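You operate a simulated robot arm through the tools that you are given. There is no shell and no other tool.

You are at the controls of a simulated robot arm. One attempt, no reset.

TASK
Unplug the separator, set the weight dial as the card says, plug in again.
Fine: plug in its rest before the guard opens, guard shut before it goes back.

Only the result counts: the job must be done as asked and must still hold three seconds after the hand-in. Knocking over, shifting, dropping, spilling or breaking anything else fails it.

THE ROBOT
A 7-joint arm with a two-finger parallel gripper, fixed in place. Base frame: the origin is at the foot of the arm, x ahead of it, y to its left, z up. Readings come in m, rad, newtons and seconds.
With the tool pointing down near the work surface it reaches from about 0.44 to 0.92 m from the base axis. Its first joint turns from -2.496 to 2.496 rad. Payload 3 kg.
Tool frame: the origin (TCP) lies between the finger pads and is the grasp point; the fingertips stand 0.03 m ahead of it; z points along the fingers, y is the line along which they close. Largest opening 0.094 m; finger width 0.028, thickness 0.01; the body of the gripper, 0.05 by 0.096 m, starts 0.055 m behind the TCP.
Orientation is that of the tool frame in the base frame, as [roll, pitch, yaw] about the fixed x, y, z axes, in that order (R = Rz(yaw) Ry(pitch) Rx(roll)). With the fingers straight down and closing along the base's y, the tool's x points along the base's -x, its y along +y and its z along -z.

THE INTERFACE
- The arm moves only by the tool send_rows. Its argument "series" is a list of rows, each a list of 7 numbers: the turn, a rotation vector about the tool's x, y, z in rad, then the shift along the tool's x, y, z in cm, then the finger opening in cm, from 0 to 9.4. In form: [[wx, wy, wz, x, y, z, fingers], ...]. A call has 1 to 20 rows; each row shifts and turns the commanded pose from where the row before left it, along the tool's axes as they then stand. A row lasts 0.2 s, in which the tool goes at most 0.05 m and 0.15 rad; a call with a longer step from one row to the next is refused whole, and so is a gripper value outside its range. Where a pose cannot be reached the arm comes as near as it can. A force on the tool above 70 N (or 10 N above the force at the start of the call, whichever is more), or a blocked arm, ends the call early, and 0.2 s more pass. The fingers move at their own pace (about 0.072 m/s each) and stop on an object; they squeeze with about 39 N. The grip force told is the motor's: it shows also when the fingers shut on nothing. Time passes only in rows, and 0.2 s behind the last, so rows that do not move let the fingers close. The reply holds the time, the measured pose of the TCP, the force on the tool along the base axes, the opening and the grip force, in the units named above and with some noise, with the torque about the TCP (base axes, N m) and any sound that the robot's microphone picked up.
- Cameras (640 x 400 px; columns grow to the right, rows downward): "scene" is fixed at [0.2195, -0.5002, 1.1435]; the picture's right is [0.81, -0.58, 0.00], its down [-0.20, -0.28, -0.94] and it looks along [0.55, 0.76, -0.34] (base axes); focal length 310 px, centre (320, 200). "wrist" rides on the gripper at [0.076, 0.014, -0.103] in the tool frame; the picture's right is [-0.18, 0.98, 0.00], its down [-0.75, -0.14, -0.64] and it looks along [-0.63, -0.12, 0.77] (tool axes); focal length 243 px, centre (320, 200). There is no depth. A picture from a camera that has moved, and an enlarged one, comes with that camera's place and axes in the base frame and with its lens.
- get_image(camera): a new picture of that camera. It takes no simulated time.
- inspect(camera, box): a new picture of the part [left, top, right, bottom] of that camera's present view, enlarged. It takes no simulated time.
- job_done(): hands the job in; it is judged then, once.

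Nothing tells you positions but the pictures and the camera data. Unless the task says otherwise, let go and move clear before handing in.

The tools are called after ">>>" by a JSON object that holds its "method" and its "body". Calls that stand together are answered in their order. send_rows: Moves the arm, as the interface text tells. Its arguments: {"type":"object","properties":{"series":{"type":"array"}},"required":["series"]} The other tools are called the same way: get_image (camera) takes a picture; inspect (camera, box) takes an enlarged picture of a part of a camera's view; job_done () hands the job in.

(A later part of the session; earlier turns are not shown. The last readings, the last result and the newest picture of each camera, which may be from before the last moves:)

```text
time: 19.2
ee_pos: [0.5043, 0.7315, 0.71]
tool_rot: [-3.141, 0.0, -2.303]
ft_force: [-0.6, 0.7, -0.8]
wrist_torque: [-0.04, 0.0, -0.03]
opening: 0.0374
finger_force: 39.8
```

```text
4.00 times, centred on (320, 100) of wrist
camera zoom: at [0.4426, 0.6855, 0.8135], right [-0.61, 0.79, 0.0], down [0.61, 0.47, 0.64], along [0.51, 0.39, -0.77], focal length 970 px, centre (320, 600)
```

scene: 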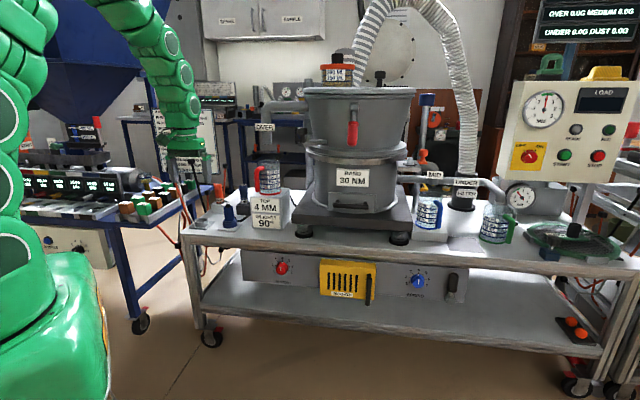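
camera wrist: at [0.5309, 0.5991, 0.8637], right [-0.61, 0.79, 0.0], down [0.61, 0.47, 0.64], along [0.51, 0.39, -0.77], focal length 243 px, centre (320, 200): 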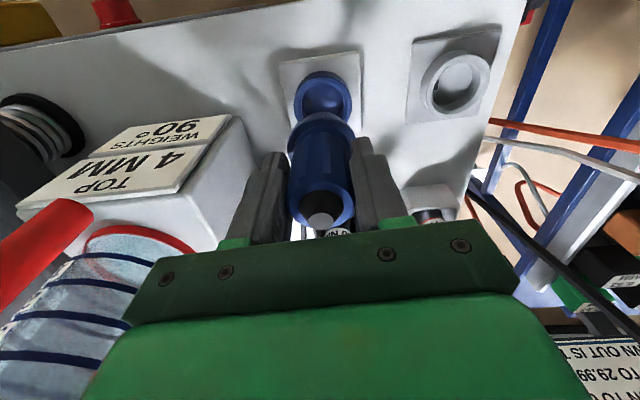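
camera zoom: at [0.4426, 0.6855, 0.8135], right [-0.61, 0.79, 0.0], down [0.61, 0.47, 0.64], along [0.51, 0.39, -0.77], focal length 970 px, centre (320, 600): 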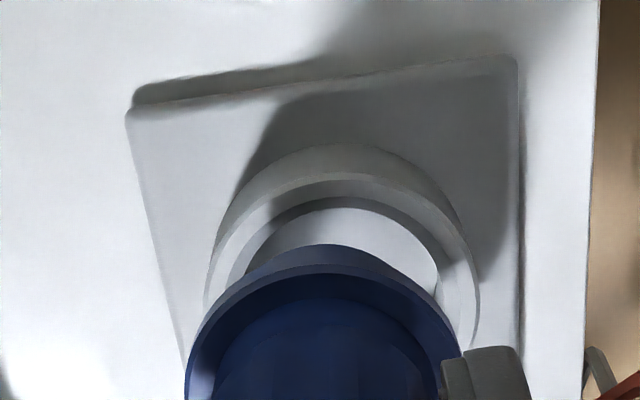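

The views agree to about 1 mm. I'll continue down slowly into the ring.

>>> {"method": "send_rows", "body": {"series": [[0, 0, 0, 0, 0.05, 0.4, 2.5], [0, 0, 0, 0, 0, 0.4, 2.5], [0, 0, 0, 0, 0, 0.4, 2.5], [0, 0, 0, 0, 0, 0.3, 2.5], [0, 0, 0, 0, 0, 0, 2.5]]}}

>>> {"method": "inspect", "body": {"camera": "scene", "box": [180, 195, 250, 235]}}

>>> {"method": "inspect", "body": {"camera": "wrist", "box": [240, 50, 400, 150]}}

```text
time: 20.4
ee_pos: [0.5023, 0.7323, 0.6945]
tool_rot: [-3.14, 0.001, -2.302]
ft_force: [0.0, -0.6, -0.8]
wrist_torque: [0.01, -0.03, -0.02]
opening: 0.0375
finger_force: 39.3
```

```text
9.14 times, centred on (215, 215) of scene
camera zoom: at [0.2195, -0.5002, 1.1435], right [0.81, -0.58, 0.0], down [-0.2, -0.28, -0.94], along [0.55, 0.76, -0.34], focal length 2838 px, centre (1280, 63)
```

zoom: 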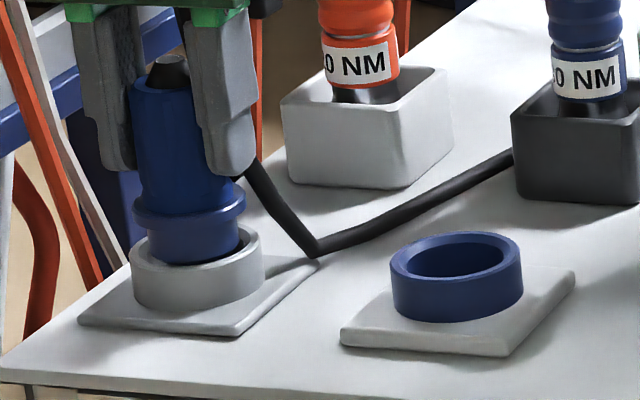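

```text
4.00 times, centred on (320, 100) of wrist
camera zoom: at [0.4416, 0.686, 0.7985], right [-0.61, 0.79, 0.0], down [0.61, 0.47, 0.64], along [0.51, 0.39, -0.77], focal length 970 px, centre (320, 600)
```

zoom: 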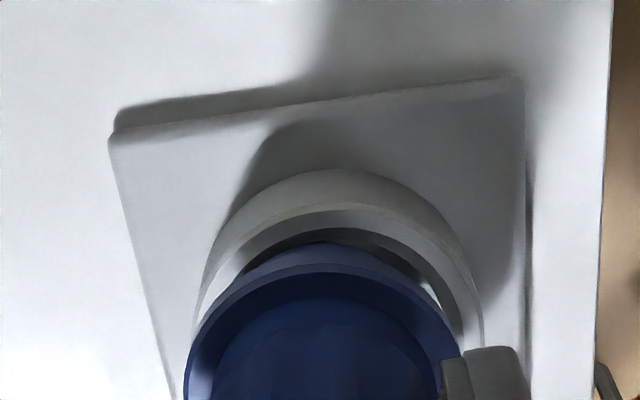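

The plug end is entering the ring freely with no contact force. I'll continue down.

>>> {"method": "send_rows", "body": {"series": [[0, 0, 0, 0, 0.05, 0.3, 2.5], [0, 0, 0, 0, 0, 0.3, 2.5], [0, 0, 0, 0, 0, 0.3, 2.5], [0, 0, 0, 0, 0, 0.3, 2.5], [0, 0, 0, 0, 0, 0, 2.5]]}}

>>> {"method": "inspect", "body": {"camera": "scene", "box": [180, 195, 250, 235]}}

>>> {"method": "inspect", "body": {"camera": "wrist", "box": [240, 50, 400, 150]}}

```text
time: 21.6
ee_pos: [0.5036, 0.7341, 0.6833]
tool_rot: [3.139, 0.003, -2.301]
ft_force: [15.9, 52.4, -3.3]
wrist_torque: [0.22, 0.07, -0.03]
opening: 0.0371
finger_force: 39.4
```

```text
9.14 times, centred on (215, 215) of scene
camera zoom: at [0.2195, -0.5002, 1.1435], right [0.81, -0.58, 0.0], down [-0.2, -0.28, -0.94], along [0.55, 0.76, -0.34], focal length 2838 px, centre (1280, 63)
```

zoom: 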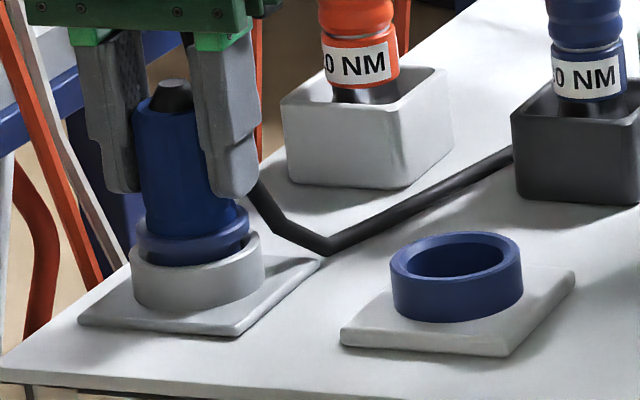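

```text
4.00 times, centred on (320, 100) of wrist
camera zoom: at [0.4418, 0.6867, 0.787], right [-0.61, 0.79, 0.0], down [0.61, 0.46, 0.64], along [0.51, 0.39, -0.76], focal length 970 px, centre (320, 600)
```

zoom: 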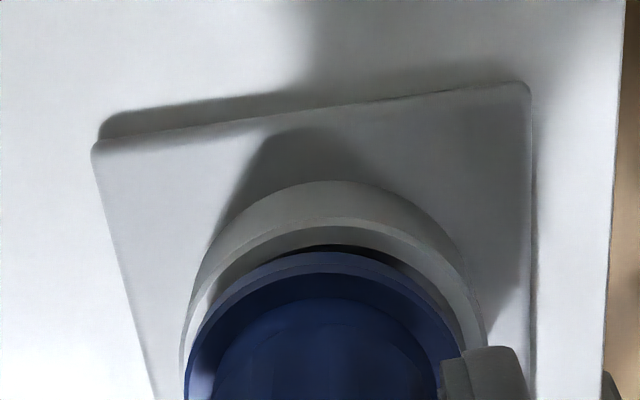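

There's a side load, so the ring is pushing the plug forward and toward +y. I'll ease the commanded pose that way.

>>> {"method": "send_rows", "body": {"series": [[0, 0, 0, -0.15, 0.07, 0, 2.5], [0, 0, 0, -0.1, 0.05, 0, 2.5], [0, 0, 0, 0, 0, 0, 2.5]]}}

```text
time: 22.4
ee_pos: [0.5035, 0.7356, 0.6813]
tool_rot: [-3.141, -0.005, -2.3]
ft_force: [2.2, 23.0, 1.7]
wrist_torque: [-0.14, 0.31, 0.06]
opening: 0.0372
finger_force: 39.2
```

>>> {"method": "send_rows", "body": {"series": [[0, 0, 0, -0.12, 0.08, 0, 2.5], [0, 0, 0, 0, 0, 0.2, 2.5], [0, 0, 0, 0, 0, 0, 2.5]]}}

>>> {"method": "inspect", "body": {"camera": "scene", "box": [180, 195, 250, 235]}}

>>> {"method": "inspect", "body": {"camera": "wrist", "box": [240, 50, 400, 150]}}

```text
time: 23.2
ee_pos: [0.5038, 0.7359, 0.6805]
tool_rot: [3.141, -0.004, -2.304]
ft_force: [-21.1, -18.7, 0.7]
wrist_torque: [0.05, 0.33, 0.02]
opening: 0.0371
finger_force: 38.5
```

```text
9.14 times, centred on (215, 215) of scene
camera zoom: at [0.2195, -0.5002, 1.1435], right [0.81, -0.58, 0.0], down [-0.2, -0.28, -0.94], along [0.55, 0.76, -0.34], focal length 2838 px, centre (1280, 63)
```

zoom: 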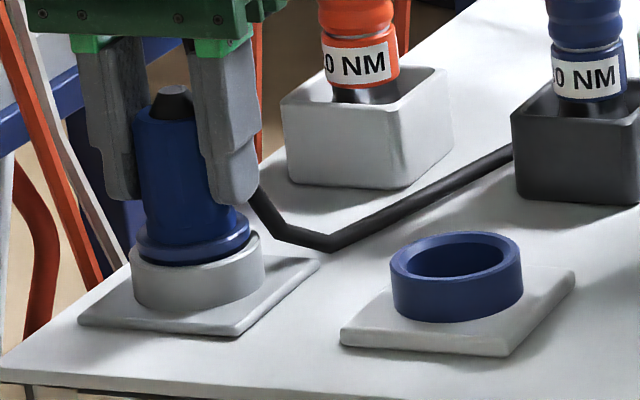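

```text
4.00 times, centred on (320, 100) of wrist
camera zoom: at [0.4425, 0.6897, 0.7835], right [-0.61, 0.79, 0.0], down [0.61, 0.47, 0.64], along [0.51, 0.39, -0.77], focal length 970 px, centre (320, 600)
```

zoom: 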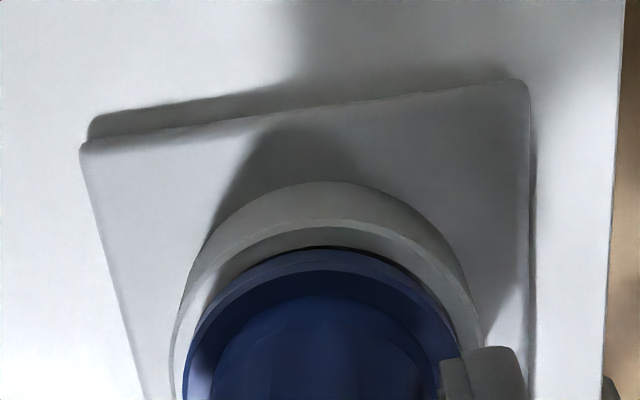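

It's nearly seated. I'll back off slightly and push the last few millimetres down.

>>> {"method": "send_rows", "body": {"series": [[0, 0, 0, 0.08, 0, 0, 2.5], [0, 0, 0, 0, 0, 0.2, 2.5], [0, 0, 0, 0, 0, 0.2, 2.5], [0, 0, 0, 0, 0, 0, 2.5]]}}

>>> {"method": "inspect", "body": {"camera": "scene", "box": [180, 195, 250, 235]}}

```text
time: 24.2
ee_pos: [0.5038, 0.7362, 0.6783]
tool_rot: [-3.141, 0.003, -2.302]
ft_force: [-4.8, 4.4, 1.4]
wrist_torque: [0.03, -0.02, 0.03]
opening: 0.0368
finger_force: 38.5
```

```text
9.14 times, centred on (215, 215) of scene
camera zoom: at [0.2195, -0.5002, 1.1435], right [0.81, -0.58, 0.0], down [-0.2, -0.28, -0.94], along [0.55, 0.76, -0.34], focal length 2838 px, centre (1280, 63)
```

zoom: 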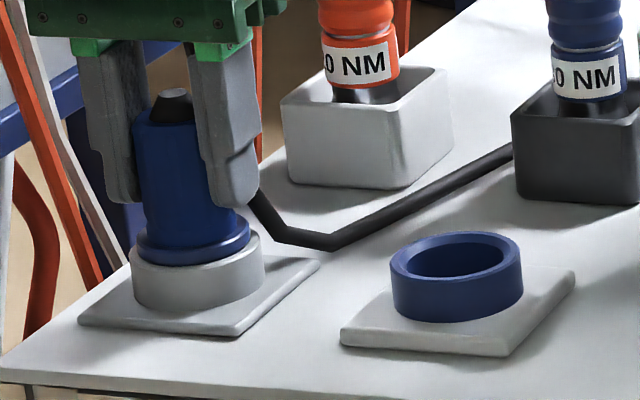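

By its proportions the plug now sits as deep as it did in the socket. I'll release and lift away.

>>> {"method": "send_rows", "body": {"series": [[0, 0, 0, 0, 0, 0, 5], [0, 0, 0, 0, 0, 0, 8], [0, 0, 0, 0, 0, 0, 8], [0, 0, 0, 0, 0, 0, 8]]}}

>>> {"method": "inspect", "body": {"camera": "scene", "box": [180, 185, 250, 235]}}

>>> {"method": "inspect", "body": {"camera": "wrist", "box": [200, 50, 440, 230]}}

```text
time: 25.2
ee_pos: [0.5041, 0.7355, 0.6774]
tool_rot: [-3.142, 0.001, -2.304]
ft_force: [-0.4, 0.1, 0.1]
wrist_torque: [0.02, -0.03, -0.02]
opening: 0.08
finger_force: 0.0
```

```text
8.00 times, centred on (215, 210) of scene
camera zoom: at [0.2195, -0.5002, 1.1435], right [0.81, -0.58, 0.0], down [-0.2, -0.28, -0.94], along [0.55, 0.76, -0.34], focal length 2483 px, centre (1160, 120)
```

zoom: 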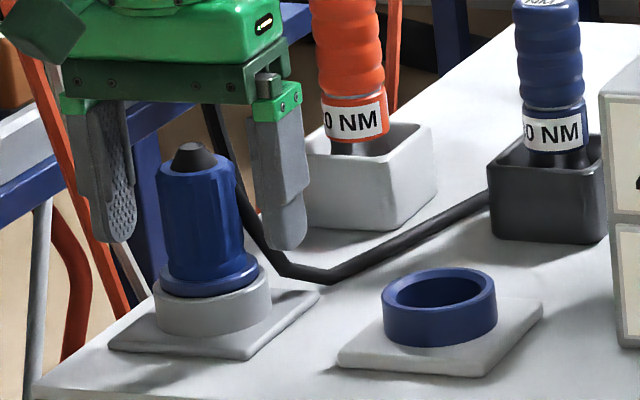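

```text
2.22 times, centred on (320, 140) of wrist
camera zoom: at [0.442, 0.6892, 0.7809], right [-0.61, 0.79, 0.0], down [0.61, 0.47, 0.64], along [0.51, 0.39, -0.77], focal length 539 px, centre (320, 333)
```

zoom: 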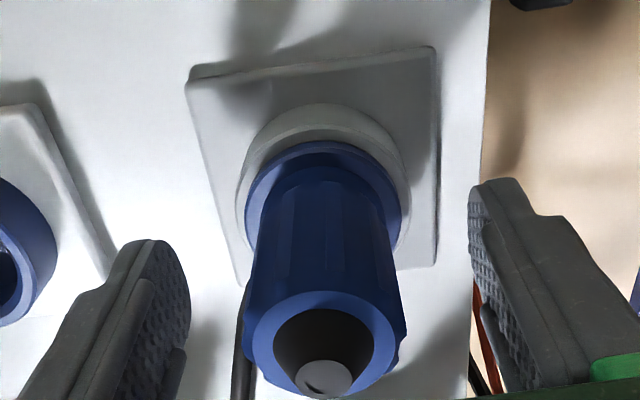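

>>> {"method": "inspect", "body": {"camera": "scene", "box": [190, 195, 225, 235]}}

```text
10.00 times, centred on (208, 215) of scene
camera zoom: at [0.2195, -0.5002, 1.1435], right [0.81, -0.58, 0.0], down [-0.2, -0.28, -0.94], along [0.55, 0.76, -0.34], focal length 3104 px, centre (1445, 50)
```

zoom: 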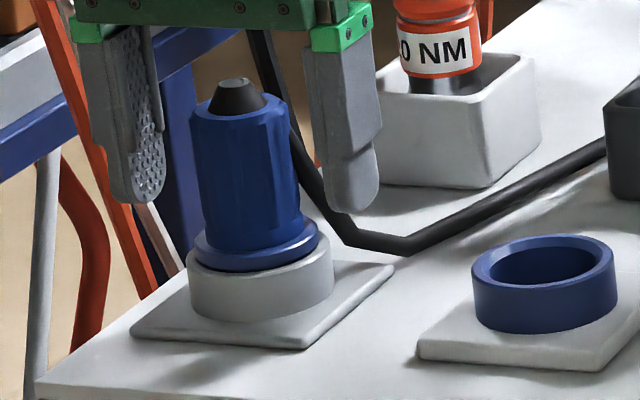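

The plug stands upright and seated in its rest ring. Next I'll rise clear, back away from the table and travel along it toward the guard.

>>> {"method": "send_rows", "body": {"series": [[0, 0, 0, 0, 0, -2, 8], [0, 0, 0, 0, 0, -3, 8], [0, 0, 0, 0, 0, -4, 8], [0, 0, 0, 0, 0, -4, 8], [0, 0, 0, 4, 0, -1, 8], [0, 0, 0, 4, 0, 0, 8], [0, 0, 0, 4, 0, 0, 8], [0, 0, 0, 4, 0, 0, 8], [0, 0, 0, 4, 0, 0, 8], [0, 0, 0, 4, 0, 0, 8], [0, 0, 0, 4, 0, 0, 8]]}}

>>> {"method": "get_image", "body": {"camera": "scene"}}

>>> {"method": "get_image", "body": {"camera": "wrist"}}

```text
time: 27.6
ee_pos: [0.3174, 0.5269, 0.8148]
tool_rot: [3.141, 0.0, -2.3]
ft_force: [0.7, 0.6, -0.6]
wrist_torque: [-0.02, -0.01, -0.01]
opening: 0.0801
finger_force: 0.0
```

```text
taken
```

scene: 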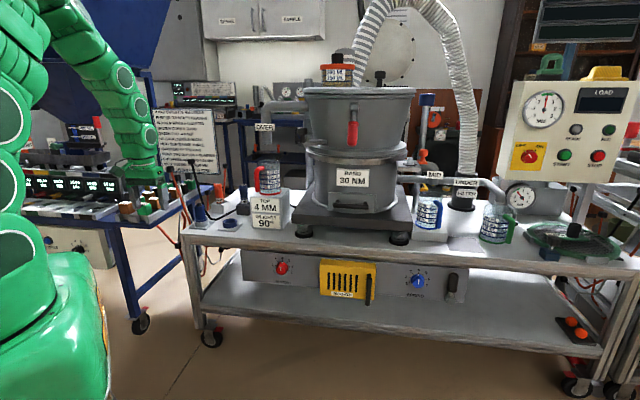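

```text
taken
camera wrist: at [0.2542, 0.4801, 0.9189], right [-0.61, 0.79, 0.0], down [0.61, 0.47, 0.64], along [0.51, 0.39, -0.77], focal length 243 px, centre (320, 200)
```

wrist: 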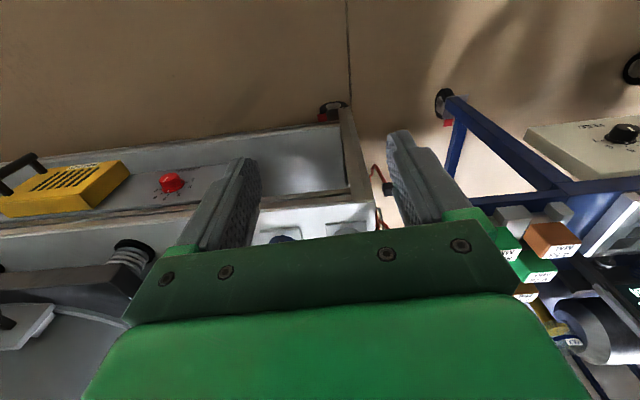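

The displays are dark, so the power is off. I'll travel along the table front toward the guard.

>>> {"method": "send_rows", "body": {"series": [[0, 0, 0, 0.2, -4, 0, 8], [0, 0, 0, 0.2, -4, 0, 8], [0, 0, 0, 0.2, -4, 0, 8], [0, 0, 0, 0.2, -4, 0, 8], [0, 0, 0, 0.2, -4, 0, 8], [0, 0, 0, 0.2, -4, 0, 8], [0, 0, 0, 0.2, -4, 0, 8], [0, 0, 0, 0.2, -4, 0, 8], [0, 0, 0, 0.2, -4, 0, 8], [0, 0, 0, 0.2, -4, 0, 8], [0, 0, 0, 0.2, -4, 0, 8], [0, 0, 0, 0.2, -4, 0, 8], [0, 0, 0, 0.2, -4, 0, 8], [0, 0, 0, 0.2, -4, 0, 8], [0, 0, 0, 0.2, -4, 0, 8]]}}

>>> {"method": "get_image", "body": {"camera": "scene"}}

>>> {"method": "get_image", "body": {"camera": "wrist"}}

```text
time: 30.8
ee_pos: [0.7454, 0.1055, 0.816]
tool_rot: [-3.141, 0.001, -2.302]
ft_force: [0.6, -0.6, -0.4]
wrist_torque: [-0.01, -0.01, -0.05]
opening: 0.0799
finger_force: 0.2
```

```text
taken
```

scene: 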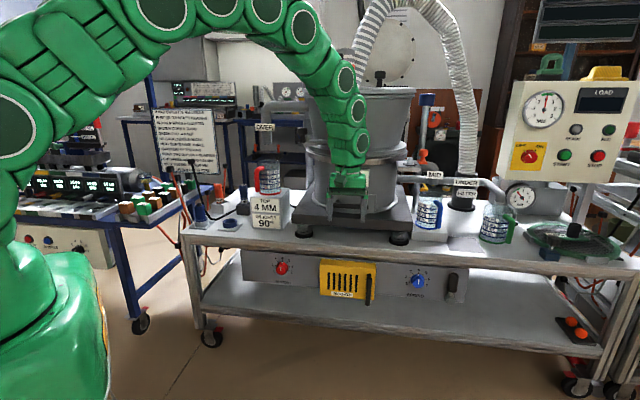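

```text
taken
camera wrist: at [0.6833, 0.0592, 0.9199], right [-0.61, 0.79, 0.0], down [0.61, 0.47, 0.64], along [0.51, 0.39, -0.77], focal length 243 px, centre (320, 200)
```

wrist: 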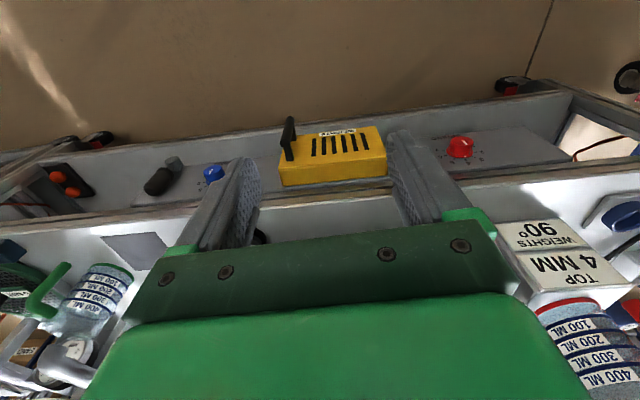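

>>> {"method": "inspect", "body": {"camera": "wrist", "box": [250, 90, 410, 200]}}

```text
3.64 times, centred on (330, 145) of wrist
camera zoom: at [0.6833, 0.0592, 0.9199], right [-0.61, 0.79, 0.0], down [0.61, 0.47, 0.64], along [0.51, 0.39, -0.77], focal length 882 px, centre (284, 400)
```

zoom: 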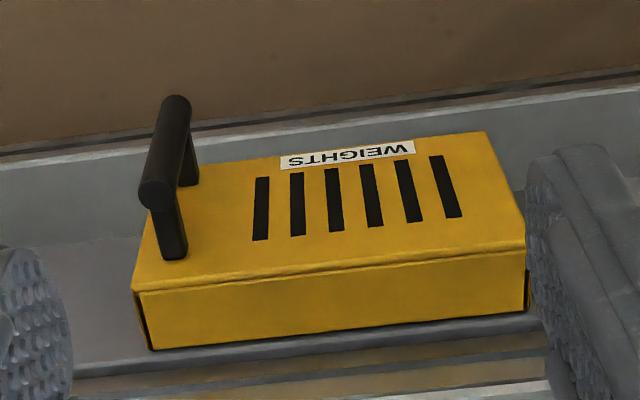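

The handle bar is vertical, with its centre at about (0.876, 0.129, 0.485). I'll pitch the tool to horizontal, pointing at the panel.

>>> {"method": "send_rows", "body": {"series": [[0, -0.1428, 0, 0, 0, 0, 8], [0, -0.1428, 0, 0, 0, 0, 8], [0, -0.1428, 0, 0, 0, 0, 8], [0, -0.1428, 0, 0, 0, 0, 8], [0, -0.1428, 0, 0, 0, 0, 8], [0, -0.1428, 0, 0, 0, 0, 8], [0, -0.1428, 0, 0, 0, 0, 8], [0, -0.1428, 0, 0, 0, 0, 8], [0, -0.1428, 0, 0, 0, 0, 8], [0, -0.1428, 0, 0, 0, 0, 8], [0, -0.1428, 0, 0, 0, 0, 8]]}}

>>> {"method": "get_image", "body": {"camera": "scene"}}

>>> {"method": "get_image", "body": {"camera": "wrist"}}

```text
time: 33.2
ee_pos: [0.7462, 0.1037, 0.817]
tool_rot: [1.2, 1.565, 2.046]
ft_force: [-0.3, -0.2, -0.6]
wrist_torque: [0.02, 0.0, -0.02]
opening: 0.0799
finger_force: 0.0
out of reach, approached as far as the arm can: row 11
```

```text
taken
```

scene: 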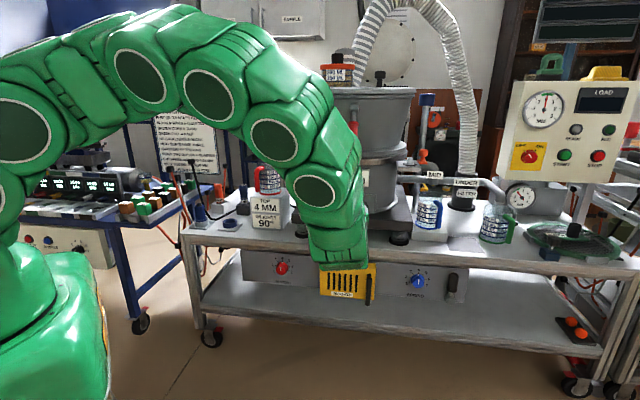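

```text
taken
camera wrist: at [0.667, 0.037, 0.7417], right [-0.73, 0.65, 0.19], down [-0.32, -0.58, 0.75], along [0.6, 0.49, 0.63], focal length 243 px, centre (320, 200)
```

wrist: 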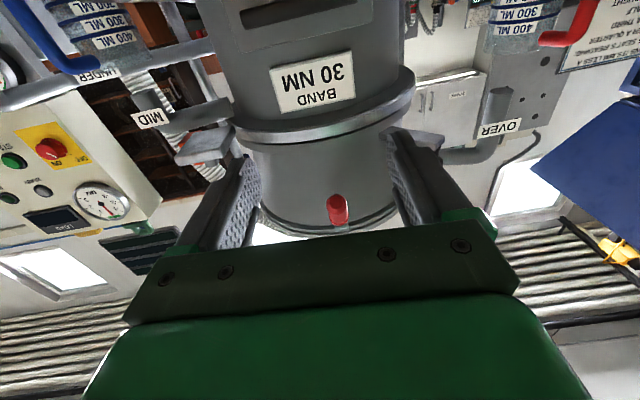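

The tool is now level and pointing at the panel. I'll go down in front of the table to the handle height, staying 12 cm short of it.

>>> {"method": "send_rows", "body": {"series": [[0, 0, 0, 3.67, -0.9, -0.16, 8], [0, 0, 0, 3.67, -0.9, -0.16, 8], [0, 0, 0, 3.67, -0.9, -0.16, 8], [0, 0, 0, 3.67, -0.9, -0.16, 8], [0, 0, 0, 3.67, -0.9, -0.16, 8]]}}

>>> {"method": "get_image", "body": {"camera": "scene"}}

>>> {"method": "get_image", "body": {"camera": "wrist"}}

```text
time: 34.4
ee_pos: [0.7762, 0.0673, 0.6316]
tool_rot: [2.936, 1.569, -2.507]
ft_force: [0.8, 1.0, 0.5]
wrist_torque: [-0.01, -0.02, 0.0]
opening: 0.08
finger_force: 0.0
```

```text
taken
```

scene: 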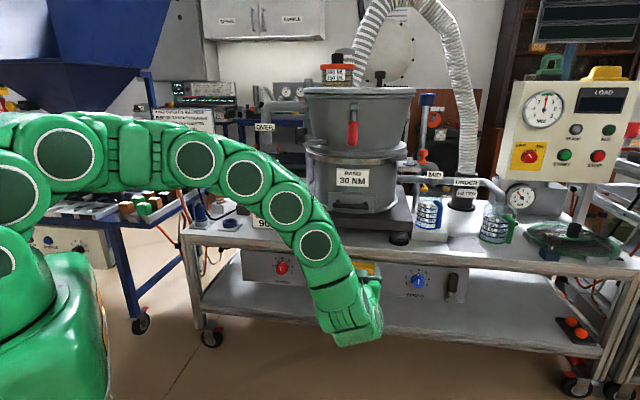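

```text
taken
camera wrist: at [0.6963, 0.0015, 0.5565], right [-0.73, 0.66, 0.18], down [-0.32, -0.57, 0.75], along [0.6, 0.49, 0.63], focal length 243 px, centre (320, 200)
```

wrist: 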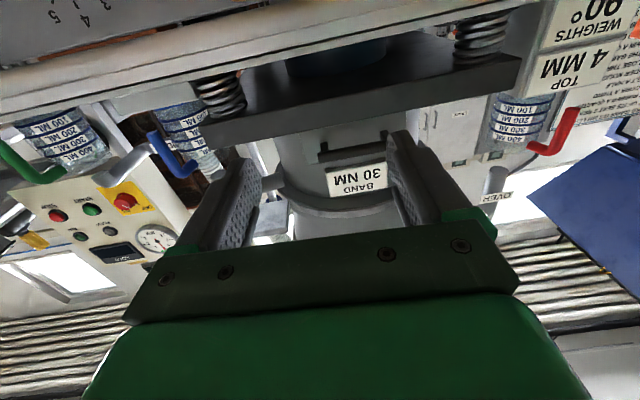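

>>> {"method": "send_rows", "body": {"series": [[0, 0, 0, 3.66, -0.82, -0.2, 8], [0, 0, 0, 3.66, -0.82, -0.2, 8], [0, 0, 0, 3.66, -0.82, -0.2, 8], [0, 0, 0, 3.66, -0.82, -0.2, 8], [0, 0, 0, 0, 0, 0, 8]]}}

>>> {"method": "get_image", "body": {"camera": "wrist"}}

>>> {"method": "get_image", "body": {"camera": "scene"}}

```text
time: 35.6
ee_pos: [0.7876, 0.0432, 0.5184]
tool_rot: [0.07, 1.57, 0.909]
ft_force: [0.2, -0.7, 1.1]
wrist_torque: [-0.01, -0.02, 0.01]
opening: 0.0801
finger_force: 0.1
out of reach, approached as far as the arm can: row 4
```

```text
taken
camera wrist: at [0.709, -0.0224, 0.4429], right [-0.73, 0.66, 0.18], down [-0.32, -0.57, 0.75], along [0.6, 0.49, 0.63], focal length 243 px, centre (320, 200)
```

wrist: 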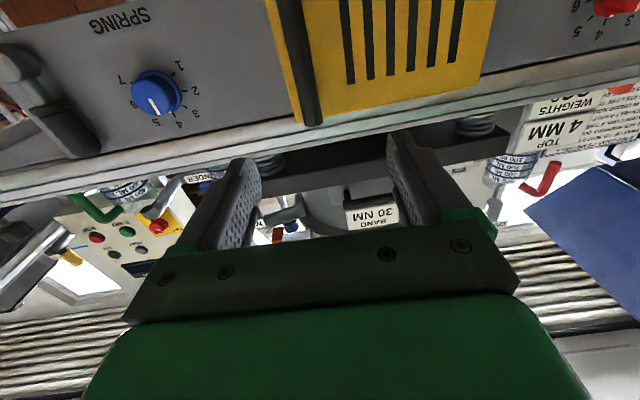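

```text
taken
```

scene: 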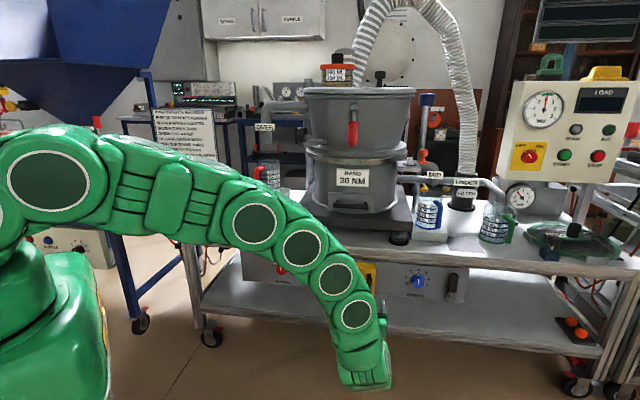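

A fully level tool hits a joint limit at this height, so I'll tilt it about 32° downward. The bar can still be gripped that way.

>>> {"method": "send_rows", "body": {"series": [[0, 0.14, 0, 0, 0, 0, 8], [0, 0.14, 0, 0, 0, 0, 8], [0, 0.14, 0, 0, 0, 0, 8], [0, 0.14, 0, 0, 0, 0, 8], [0, 0, 0, 0, 0, 0, 8]]}}

>>> {"method": "get_image", "body": {"camera": "wrist"}}

```text
time: 36.8
ee_pos: [0.7877, 0.0447, 0.5187]
tool_rot: [-3.141, 1.008, -2.302]
ft_force: [0.8, -0.8, 1.1]
wrist_torque: [-0.01, 0.01, -0.01]
opening: 0.0799
finger_force: 0.1
```

```text
taken
camera wrist: at [0.6922, -0.0411, 0.5086], right [-0.67, 0.73, 0.16], down [0.01, -0.2, 0.98], along [0.75, 0.65, 0.13], focal length 243 px, centre (320, 200)
```

wrist: 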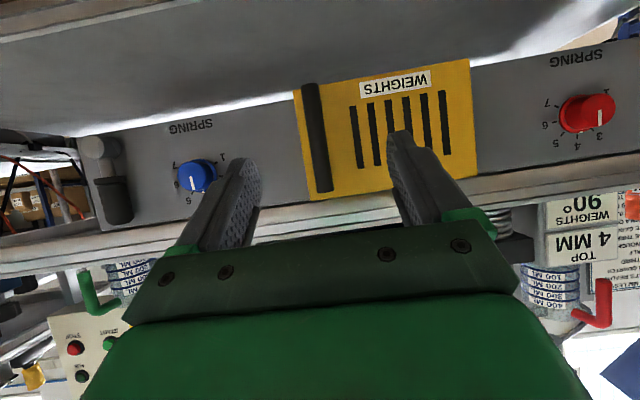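

This gives a clear view. The bar centre is at about (0.876, 0.128, 0.482) and the guard face is roughly 4 cm behind it. I'll approach part-way and check alignment.

>>> {"method": "send_rows", "body": {"series": [[0, 0, 0, -0.8, -0.5, 1.7, 8], [0, 0, 0, -0.8, -0.5, 1.7, 8], [0, 0, 0, -0.4, 0, 1.7, 8], [0, 0, 0, 0, 0, 0, 8]]}}

>>> {"method": "get_image", "body": {"camera": "wrist"}}

>>> {"method": "inspect", "body": {"camera": "scene", "box": [270, 220, 450, 340]}}

```text
time: 37.8
ee_pos: [0.83, 0.078, 0.5054]
tool_rot: [3.141, 1.012, -2.303]
ft_force: [1.0, 0.1, 0.5]
wrist_torque: [0.02, -0.03, -0.01]
opening: 0.0799
finger_force: 0.1
```

```text
taken
camera wrist: at [0.7355, -0.0081, 0.4972], right [-0.67, 0.73, 0.16], down [0.01, -0.2, 0.98], along [0.75, 0.65, 0.13], focal length 243 px, centre (320, 200)
```

wrist: 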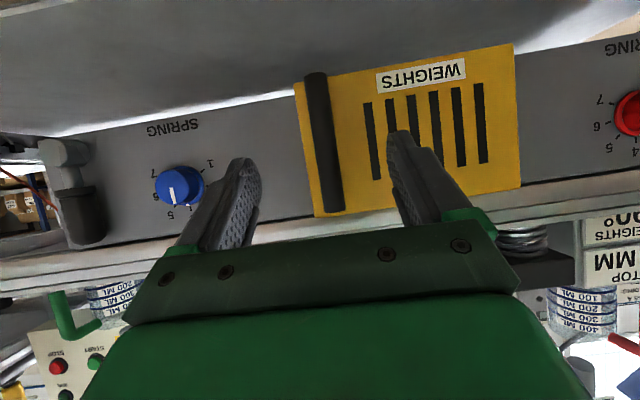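

```text
3.33 times, centred on (360, 280) of scene
camera zoom: at [0.2195, -0.5002, 1.1435], right [0.81, -0.58, 0.0], down [-0.2, -0.28, -0.94], along [0.55, 0.76, -0.34], focal length 1035 px, centre (187, -67)
```

zoom: 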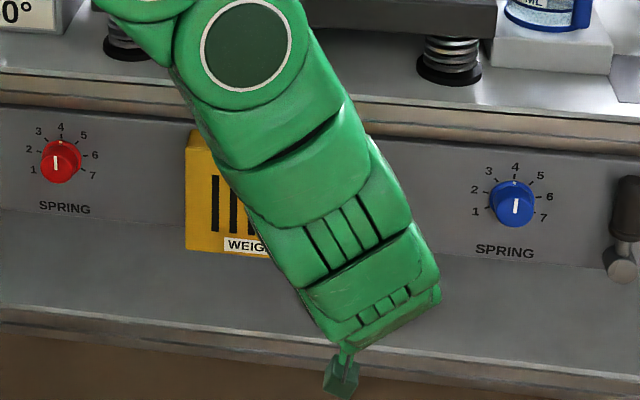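

>>> {"method": "send_rows", "body": {"series": [[0, 0, 0, -0.4, -0.15, 2.1, 8], [0, 0, 0, -0.4, 0, 2.1, 8], [0, 0, 0, -0.4, 0, 1.6, 8], [0, 0, 0, 0, 0, 0, 8]]}}

>>> {"method": "get_image", "body": {"camera": "wrist"}}

```text
time: 38.8
ee_pos: [0.8697, 0.1183, 0.4873]
tool_rot: [-3.141, 1.011, -2.302]
ft_force: [0.0, 0.7, -0.7]
wrist_torque: [0.01, -0.02, -0.01]
opening: 0.0799
finger_force: 0.0
```

```text
taken
camera wrist: at [0.7736, 0.0321, 0.4776], right [-0.67, 0.73, 0.16], down [0.01, -0.2, 0.98], along [0.75, 0.65, 0.13], focal length 243 px, centre (320, 200)
```

wrist: 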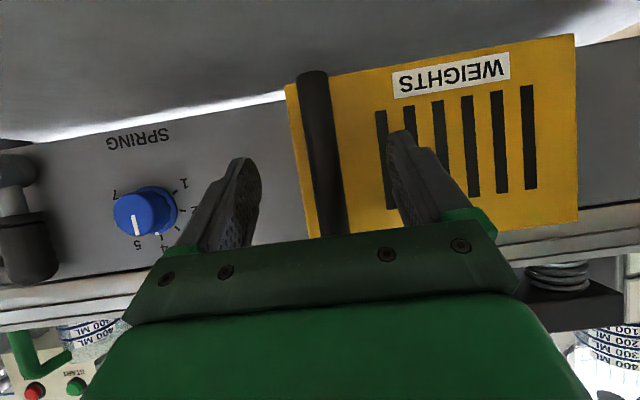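

The bar is centred between the fingers. I'll close on it.

>>> {"method": "send_rows", "body": {"series": [[0, 0, 0, 0, 0, 0.3, 4], [0, 0, 0, 0, 0, 0, 1], [0, 0, 0, 0, 0, 0, 1], [0, 0, 0, 0, 0, 0, 1], [0, 0, 0, 0, 0, 0, 1]]}}

>>> {"method": "get_image", "body": {"camera": "wrist"}}

```text
time: 40.0
ee_pos: [0.8695, 0.1204, 0.4842]
tool_rot: [3.139, 1.009, -2.302]
ft_force: [-22.1, 12.7, -9.8]
wrist_torque: [-0.22, -0.2, 0.22]
opening: 0.024
finger_force: 12.1
```

```text
taken
camera wrist: at [0.7744, 0.035, 0.4749], right [-0.67, 0.73, 0.16], down [0.01, -0.2, 0.98], along [0.74, 0.66, 0.13], focal length 243 px, centre (320, 200)
```

wrist: 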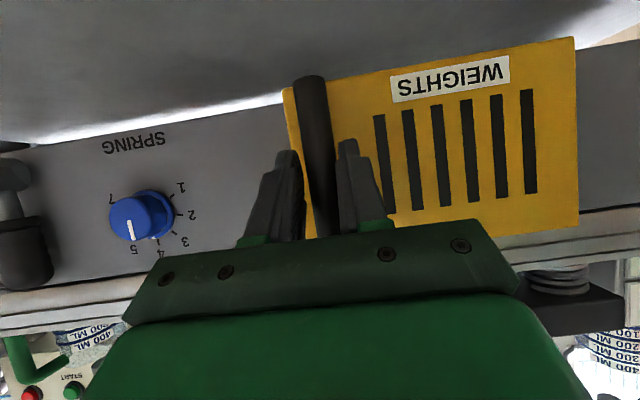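

>>> {"method": "send_rows", "body": {"series": [[0, 0, 0, 0, 0.12, 0, 1], [0, 0, 0, 0, 0, 0, 1], [0, 0, 0, 0, 0, 0, 1]]}}

```text
time: 40.8
ee_pos: [0.8689, 0.1196, 0.4835]
tool_rot: [-3.141, 1.01, -2.301]
ft_force: [-19.0, 15.1, -5.6]
wrist_torque: [-0.24, -0.14, 0.22]
opening: 0.0236
finger_force: 11.8
```

>>> {"method": "send_rows", "body": {"series": [[0, 0, 0, 0, 0.2, 0, 1], [0, 0, 0, 0, 0, 0, 1], [0, 0, 0, 0, 0, 0, 1]]}}

>>> {"method": "inspect", "body": {"camera": "wrist", "box": [220, 50, 440, 250]}}

```text
time: 41.6
ee_pos: [0.8687, 0.1205, 0.485]
tool_rot: [-3.142, 1.011, -2.302]
ft_force: [-10.4, 4.5, -6.6]
wrist_torque: [-0.15, -0.04, 0.14]
opening: 0.0203
finger_force: 45.2
```

```text
2.00 times, centred on (330, 150) of wrist
camera zoom: at [0.7727, 0.0359, 0.4755], right [-0.67, 0.73, 0.16], down [0.01, -0.2, 0.98], along [0.75, 0.65, 0.13], focal length 485 px, centre (300, 300)
```

zoom: 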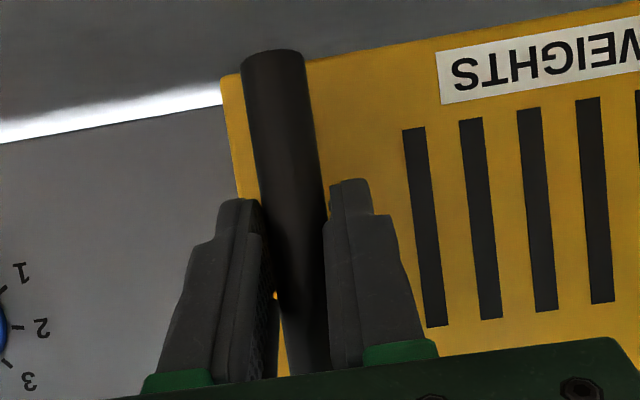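

The bar is gripped firmly. I'll pull gently straight out from the panel to feel how the guard moves.

>>> {"method": "send_rows", "body": {"series": [[0, 0, 0, 0.27, 0, -0.42, 1], [0, 0, 0, 0.27, 0, -0.42, 1], [0, 0, 0, 0, 0, 0, 1]]}}

>>> {"method": "get_image", "body": {"camera": "wrist"}}

>>> {"method": "inspect", "body": {"camera": "scene", "box": [270, 220, 450, 340]}}

```text
time: 42.4
ee_pos: [0.8616, 0.1174, 0.4863]
tool_rot: [3.14, 1.012, -2.298]
ft_force: [-9.9, 29.6, 3.3]
wrist_torque: [0.1, 0.12, 0.31]
opening: 0.0176
finger_force: 44.9
```

```text
taken
camera wrist: at [0.7662, 0.0314, 0.4767], right [-0.67, 0.73, 0.16], down [0.01, -0.2, 0.98], along [0.74, 0.66, 0.13], focal length 243 px, centre (320, 200)
```

wrist: 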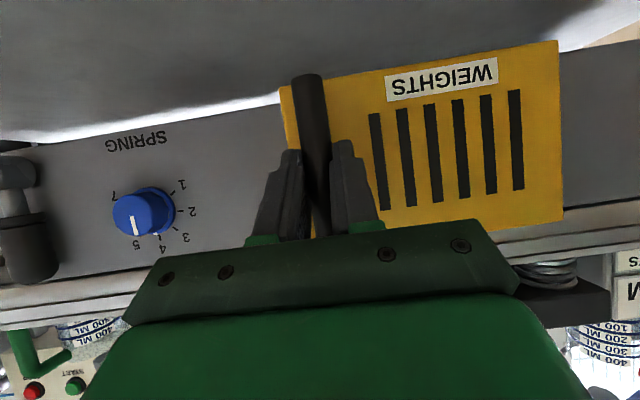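

```text
3.33 times, centred on (360, 280) of scene
camera zoom: at [0.2195, -0.5002, 1.1435], right [0.81, -0.58, 0.0], down [-0.2, -0.28, -0.94], along [0.55, 0.76, -0.34], focal length 1035 px, centre (187, -67)
```

zoom: 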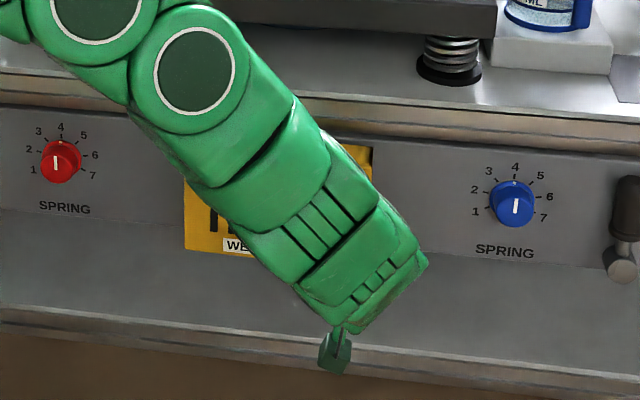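

>>> {"method": "inspect", "body": {"camera": "wrist", "box": [250, 50, 350, 150]}}

>>> {"method": "inspect", "body": {"camera": "wrist", "box": [480, 30, 620, 250]}}

>>> {"method": "inspect", "body": {"camera": "scene", "box": [315, 255, 385, 305]}}

```text
4.00 times, centred on (300, 100) of wrist
camera zoom: at [0.7662, 0.0314, 0.4767], right [-0.67, 0.73, 0.16], down [0.01, -0.2, 0.98], along [0.74, 0.66, 0.13], focal length 970 px, centre (400, 600)
```

zoom: 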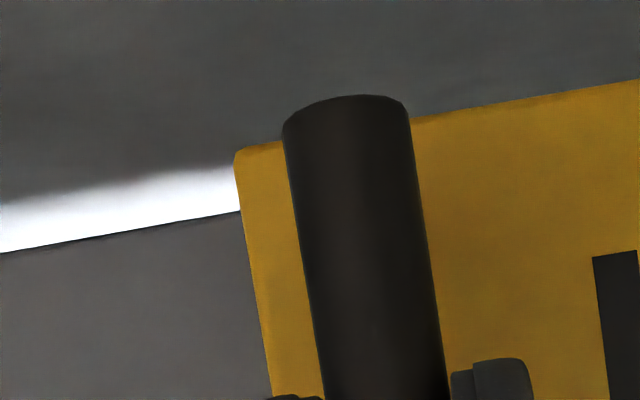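

```text
1.82 times, centred on (550, 140) of wrist
camera zoom: at [0.7662, 0.0314, 0.4767], right [-0.67, 0.73, 0.16], down [0.01, -0.2, 0.98], along [0.74, 0.66, 0.13], focal length 441 px, centre (-98, 309)
```

zoom: 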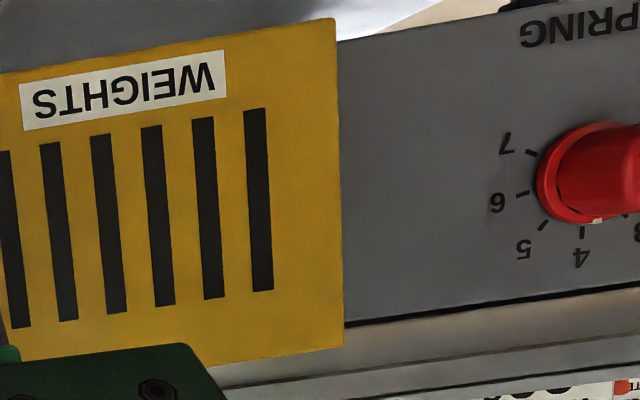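

```text
8.00 times, centred on (350, 280) of scene
camera zoom: at [0.2195, -0.5002, 1.1435], right [0.81, -0.58, 0.0], down [-0.2, -0.28, -0.94], along [0.55, 0.76, -0.34], focal length 2483 px, centre (80, -440)
```

zoom: 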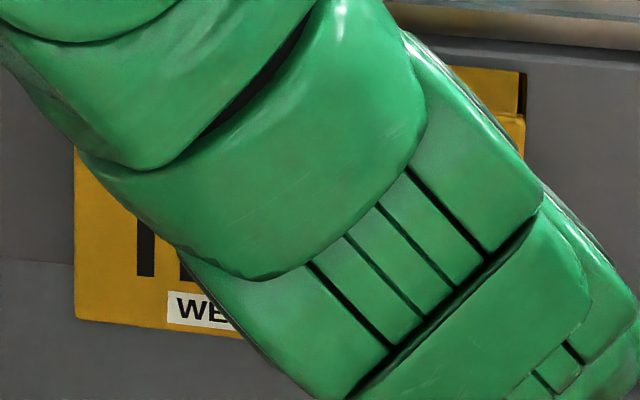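

Pulling outward only made the fingers slip and the guard didn't swing. The residual load is sideways, so I'll test whether it slides left (tool +y).

>>> {"method": "send_rows", "body": {"series": [[0, 0, 0, 0, 0.4, 0, 1], [0, 0, 0, 0, 0.4, 0, 1], [0, 0, 0, 0, 0, 0, 1]]}}

>>> {"method": "get_image", "body": {"camera": "wrist"}}

>>> {"method": "inspect", "body": {"camera": "scene", "box": [315, 255, 385, 305]}}

```text
time: 43.2
ee_pos: [0.8575, 0.1159, 0.4869]
tool_rot: [-3.138, 1.009, -2.303]
ft_force: [3.7, -8.0, 15.2]
wrist_torque: [0.54, -0.12, -0.16]
opening: 0.0176
finger_force: 45.0
```

```text
taken
camera wrist: at [0.7611, 0.0311, 0.4768], right [-0.66, 0.73, 0.15], down [0.01, -0.2, 0.98], along [0.75, 0.65, 0.13], focal length 243 px, centre (320, 200)
```

wrist: 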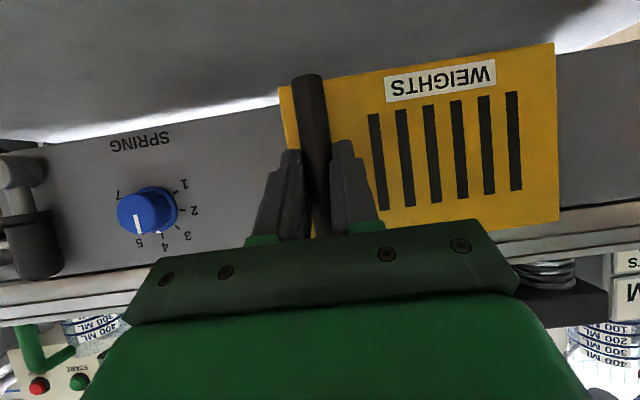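

```text
8.00 times, centred on (350, 280) of scene
camera zoom: at [0.2195, -0.5002, 1.1435], right [0.81, -0.58, 0.0], down [-0.2, -0.28, -0.94], along [0.55, 0.76, -0.34], focal length 2483 px, centre (80, -440)
```

zoom: 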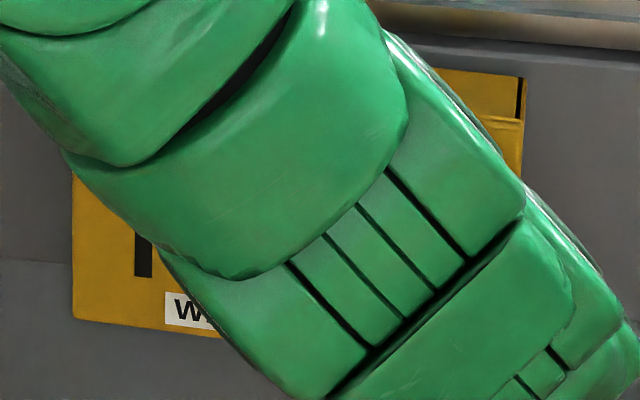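

The right edge moved out and slightly left, which matches a swing about a left-hand hinge of radius about 0.19 m. I'll follow that arc in small steps.

>>> {"method": "send_rows", "body": {"series": [[0, 0, 0, 0.31, 0.3, -0.49, 1], [0, 0, 0, 0.31, 0.37, -0.49, 1], [0, 0, 0, 0.31, 0.4, -0.49, 1], [0, 0, 0, 0, 0, 0, 1]]}}

>>> {"method": "get_image", "body": {"camera": "wrist"}}

>>> {"method": "inspect", "body": {"camera": "scene", "box": [270, 220, 450, 340]}}

```text
time: 44.2
ee_pos: [0.8376, 0.111, 0.4848]
tool_rot: [-3.14, 1.01, -2.304]
ft_force: [6.6, -32.3, 28.5]
wrist_torque: [0.64, -0.69, -0.39]
opening: 0.0179
finger_force: 44.2
```

```text
taken
camera wrist: at [0.7414, 0.026, 0.4761], right [-0.66, 0.73, 0.15], down [0.01, -0.2, 0.98], along [0.75, 0.65, 0.13], focal length 243 px, centre (320, 200)
```

wrist: 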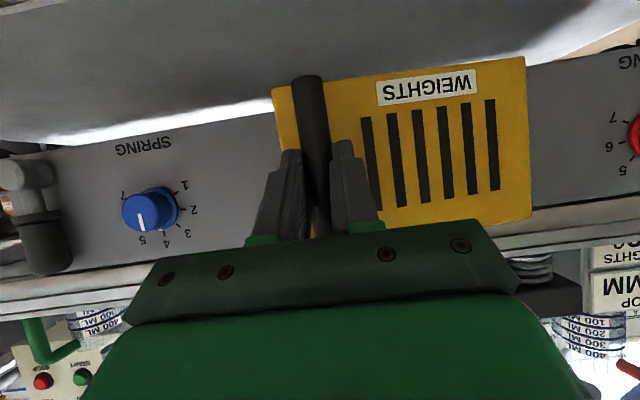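

```text
3.33 times, centred on (360, 280) of scene
camera zoom: at [0.2195, -0.5002, 1.1435], right [0.81, -0.58, 0.0], down [-0.2, -0.28, -0.94], along [0.55, 0.76, -0.34], focal length 1035 px, centre (187, -67)
```

zoom: 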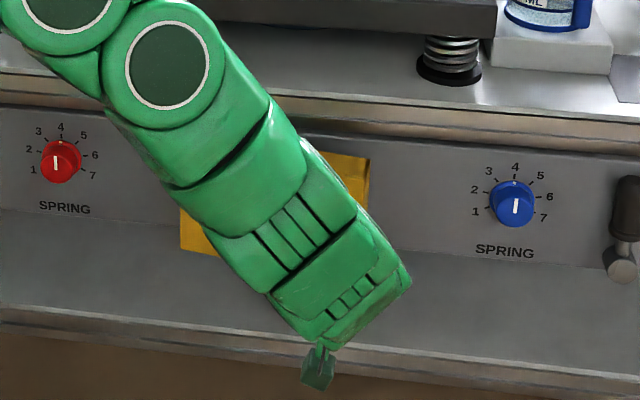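

The guard is swinging open. I'll continue along the arc, trimming for the forces.

>>> {"method": "send_rows", "body": {"series": [[0, 0, 0, 0.42, 0.5, -0.8, 1], [0, 0, 0, 0.42, 0.6, -0.8, 1], [0, 0, 0, 0.42, 0.7, -0.8, 1], [0, 0, 0, 0, 0, 0, 1]]}}

>>> {"method": "get_image", "body": {"camera": "wrist"}}

```text
time: 45.2
ee_pos: [0.8038, 0.1066, 0.484]
tool_rot: [3.137, 1.007, -2.301]
ft_force: [-0.5, -9.1, -22.6]
wrist_torque: [-0.57, 0.22, 0.11]
opening: 0.0176
finger_force: 45.2
```

```text
taken
camera wrist: at [0.7083, 0.0215, 0.4762], right [-0.67, 0.73, 0.16], down [0.01, -0.2, 0.98], along [0.74, 0.66, 0.12], focal length 243 px, centre (320, 200)
```

wrist: 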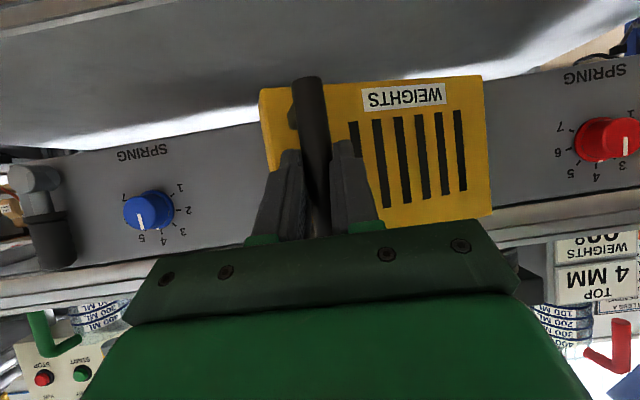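

The motion matches the arc model. I'll continue.

>>> {"method": "send_rows", "body": {"series": [[0, 0, 0, 0.53, 0.9, -0.67, 1], [0, 0, 0, 0.427, 1.0, -0.677, 1], [0, 0, 0, 0.4, 1.05, -0.634, 1], [0, 0, 0, 0.363, 1.15, -0.575, 1], [0, 0, 0, 0.32, 1.2, -0.51, 1], [0, 0, 0, 0, 0, 0, 1]]}}

>>> {"method": "get_image", "body": {"camera": "wrist"}}

>>> {"method": "inspect", "body": {"camera": "scene", "box": [220, 200, 450, 340]}}

```text
time: 46.6
ee_pos: [0.7413, 0.115, 0.4861]
tool_rot: [3.14, 1.012, -2.298]
ft_force: [2.8, 5.5, -1.6]
wrist_torque: [-0.49, 0.49, -0.1]
opening: 0.0175
finger_force: 45.0
```

```text
taken
camera wrist: at [0.6463, 0.0292, 0.4774], right [-0.67, 0.73, 0.16], down [0.01, -0.2, 0.98], along [0.74, 0.65, 0.13], focal length 243 px, centre (320, 200)
```

wrist: 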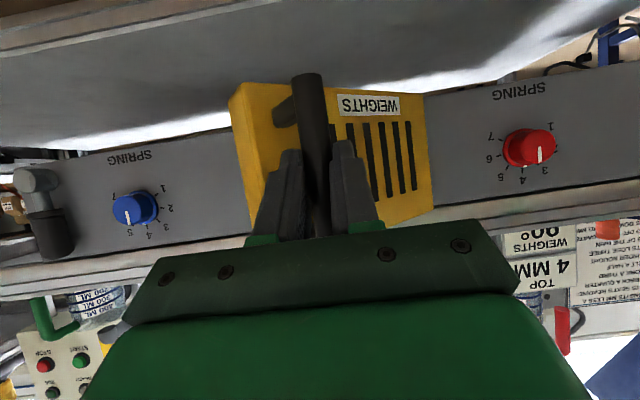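

```text
2.78 times, centred on (335, 270) of scene
camera zoom: at [0.2195, -0.5002, 1.1435], right [0.81, -0.58, 0.0], down [-0.2, -0.28, -0.94], along [0.55, 0.76, -0.34], focal length 864 px, centre (278, 5)
```

zoom: 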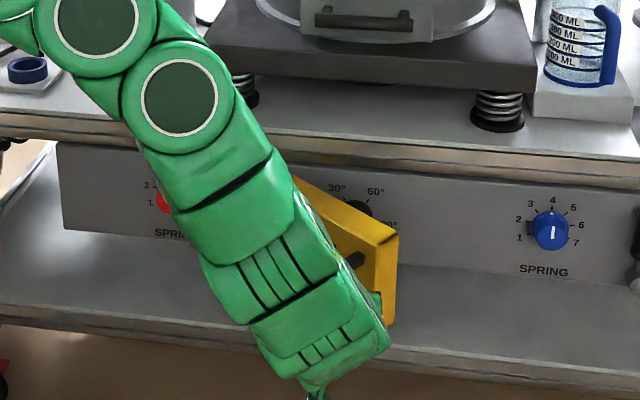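

The dial with 30°/60°/90° marks is visible behind the guard. I'll keep opening.

>>> {"method": "send_rows", "body": {"series": [[0, 0, 0, 0.197, 1.03, -0.313, 1], [0, 0, 0, 0.197, 1.03, -0.313, 1], [0, 0, 0, 0.197, 1.03, -0.313, 1], [0, 0, 0, 0.1, 1.076, -0.157, 1], [0, 0, 0, 0.1, 1.076, -0.157, 1], [0, 0, 0, 0.1, 1.076, -0.157, 1], [0, 0, 0, 0, 1.09, 0, 1], [0, 0, 0, 0, 1.09, 0, 1], [0, 0, 0, 0, 1.09, 0, 1], [0, 0, 0, 0, 0, 0, 1]]}}

>>> {"method": "get_image", "body": {"camera": "wrist"}}

>>> {"method": "inspect", "body": {"camera": "scene", "box": [220, 200, 450, 340]}}

```text
time: 48.8
ee_pos: [0.6582, 0.1645, 0.4851]
tool_rot: [3.141, 1.011, -2.301]
ft_force: [3.8, 4.1, 3.2]
wrist_torque: [0.19, -0.22, 0.03]
opening: 0.0176
finger_force: 45.1
```

```text
taken
camera wrist: at [0.5627, 0.0787, 0.477], right [-0.67, 0.73, 0.16], down [0.01, -0.2, 0.98], along [0.74, 0.66, 0.13], focal length 243 px, centre (320, 200)
```

wrist: 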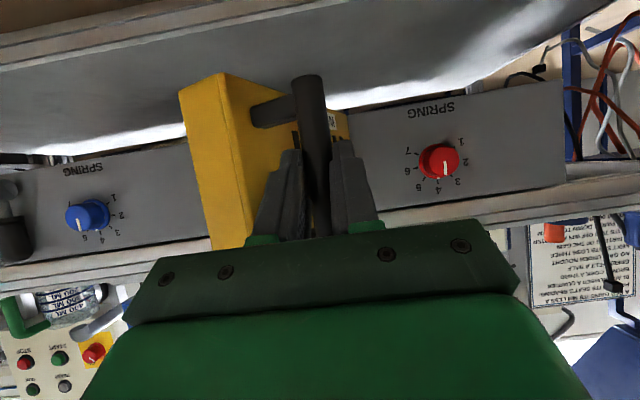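

```text
2.78 times, centred on (335, 270) of scene
camera zoom: at [0.2195, -0.5002, 1.1435], right [0.81, -0.58, 0.0], down [-0.2, -0.28, -0.94], along [0.55, 0.76, -0.34], focal length 864 px, centre (278, 5)
```

zoom: 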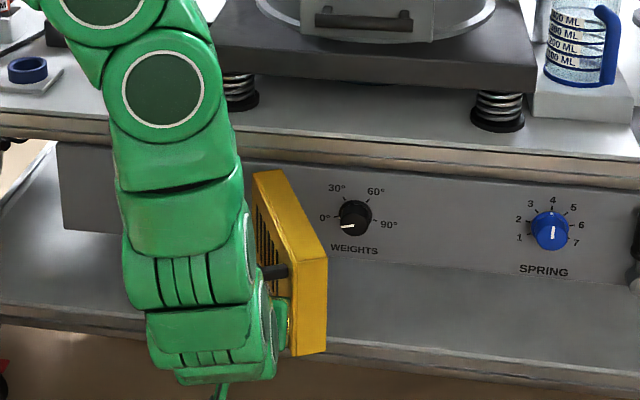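

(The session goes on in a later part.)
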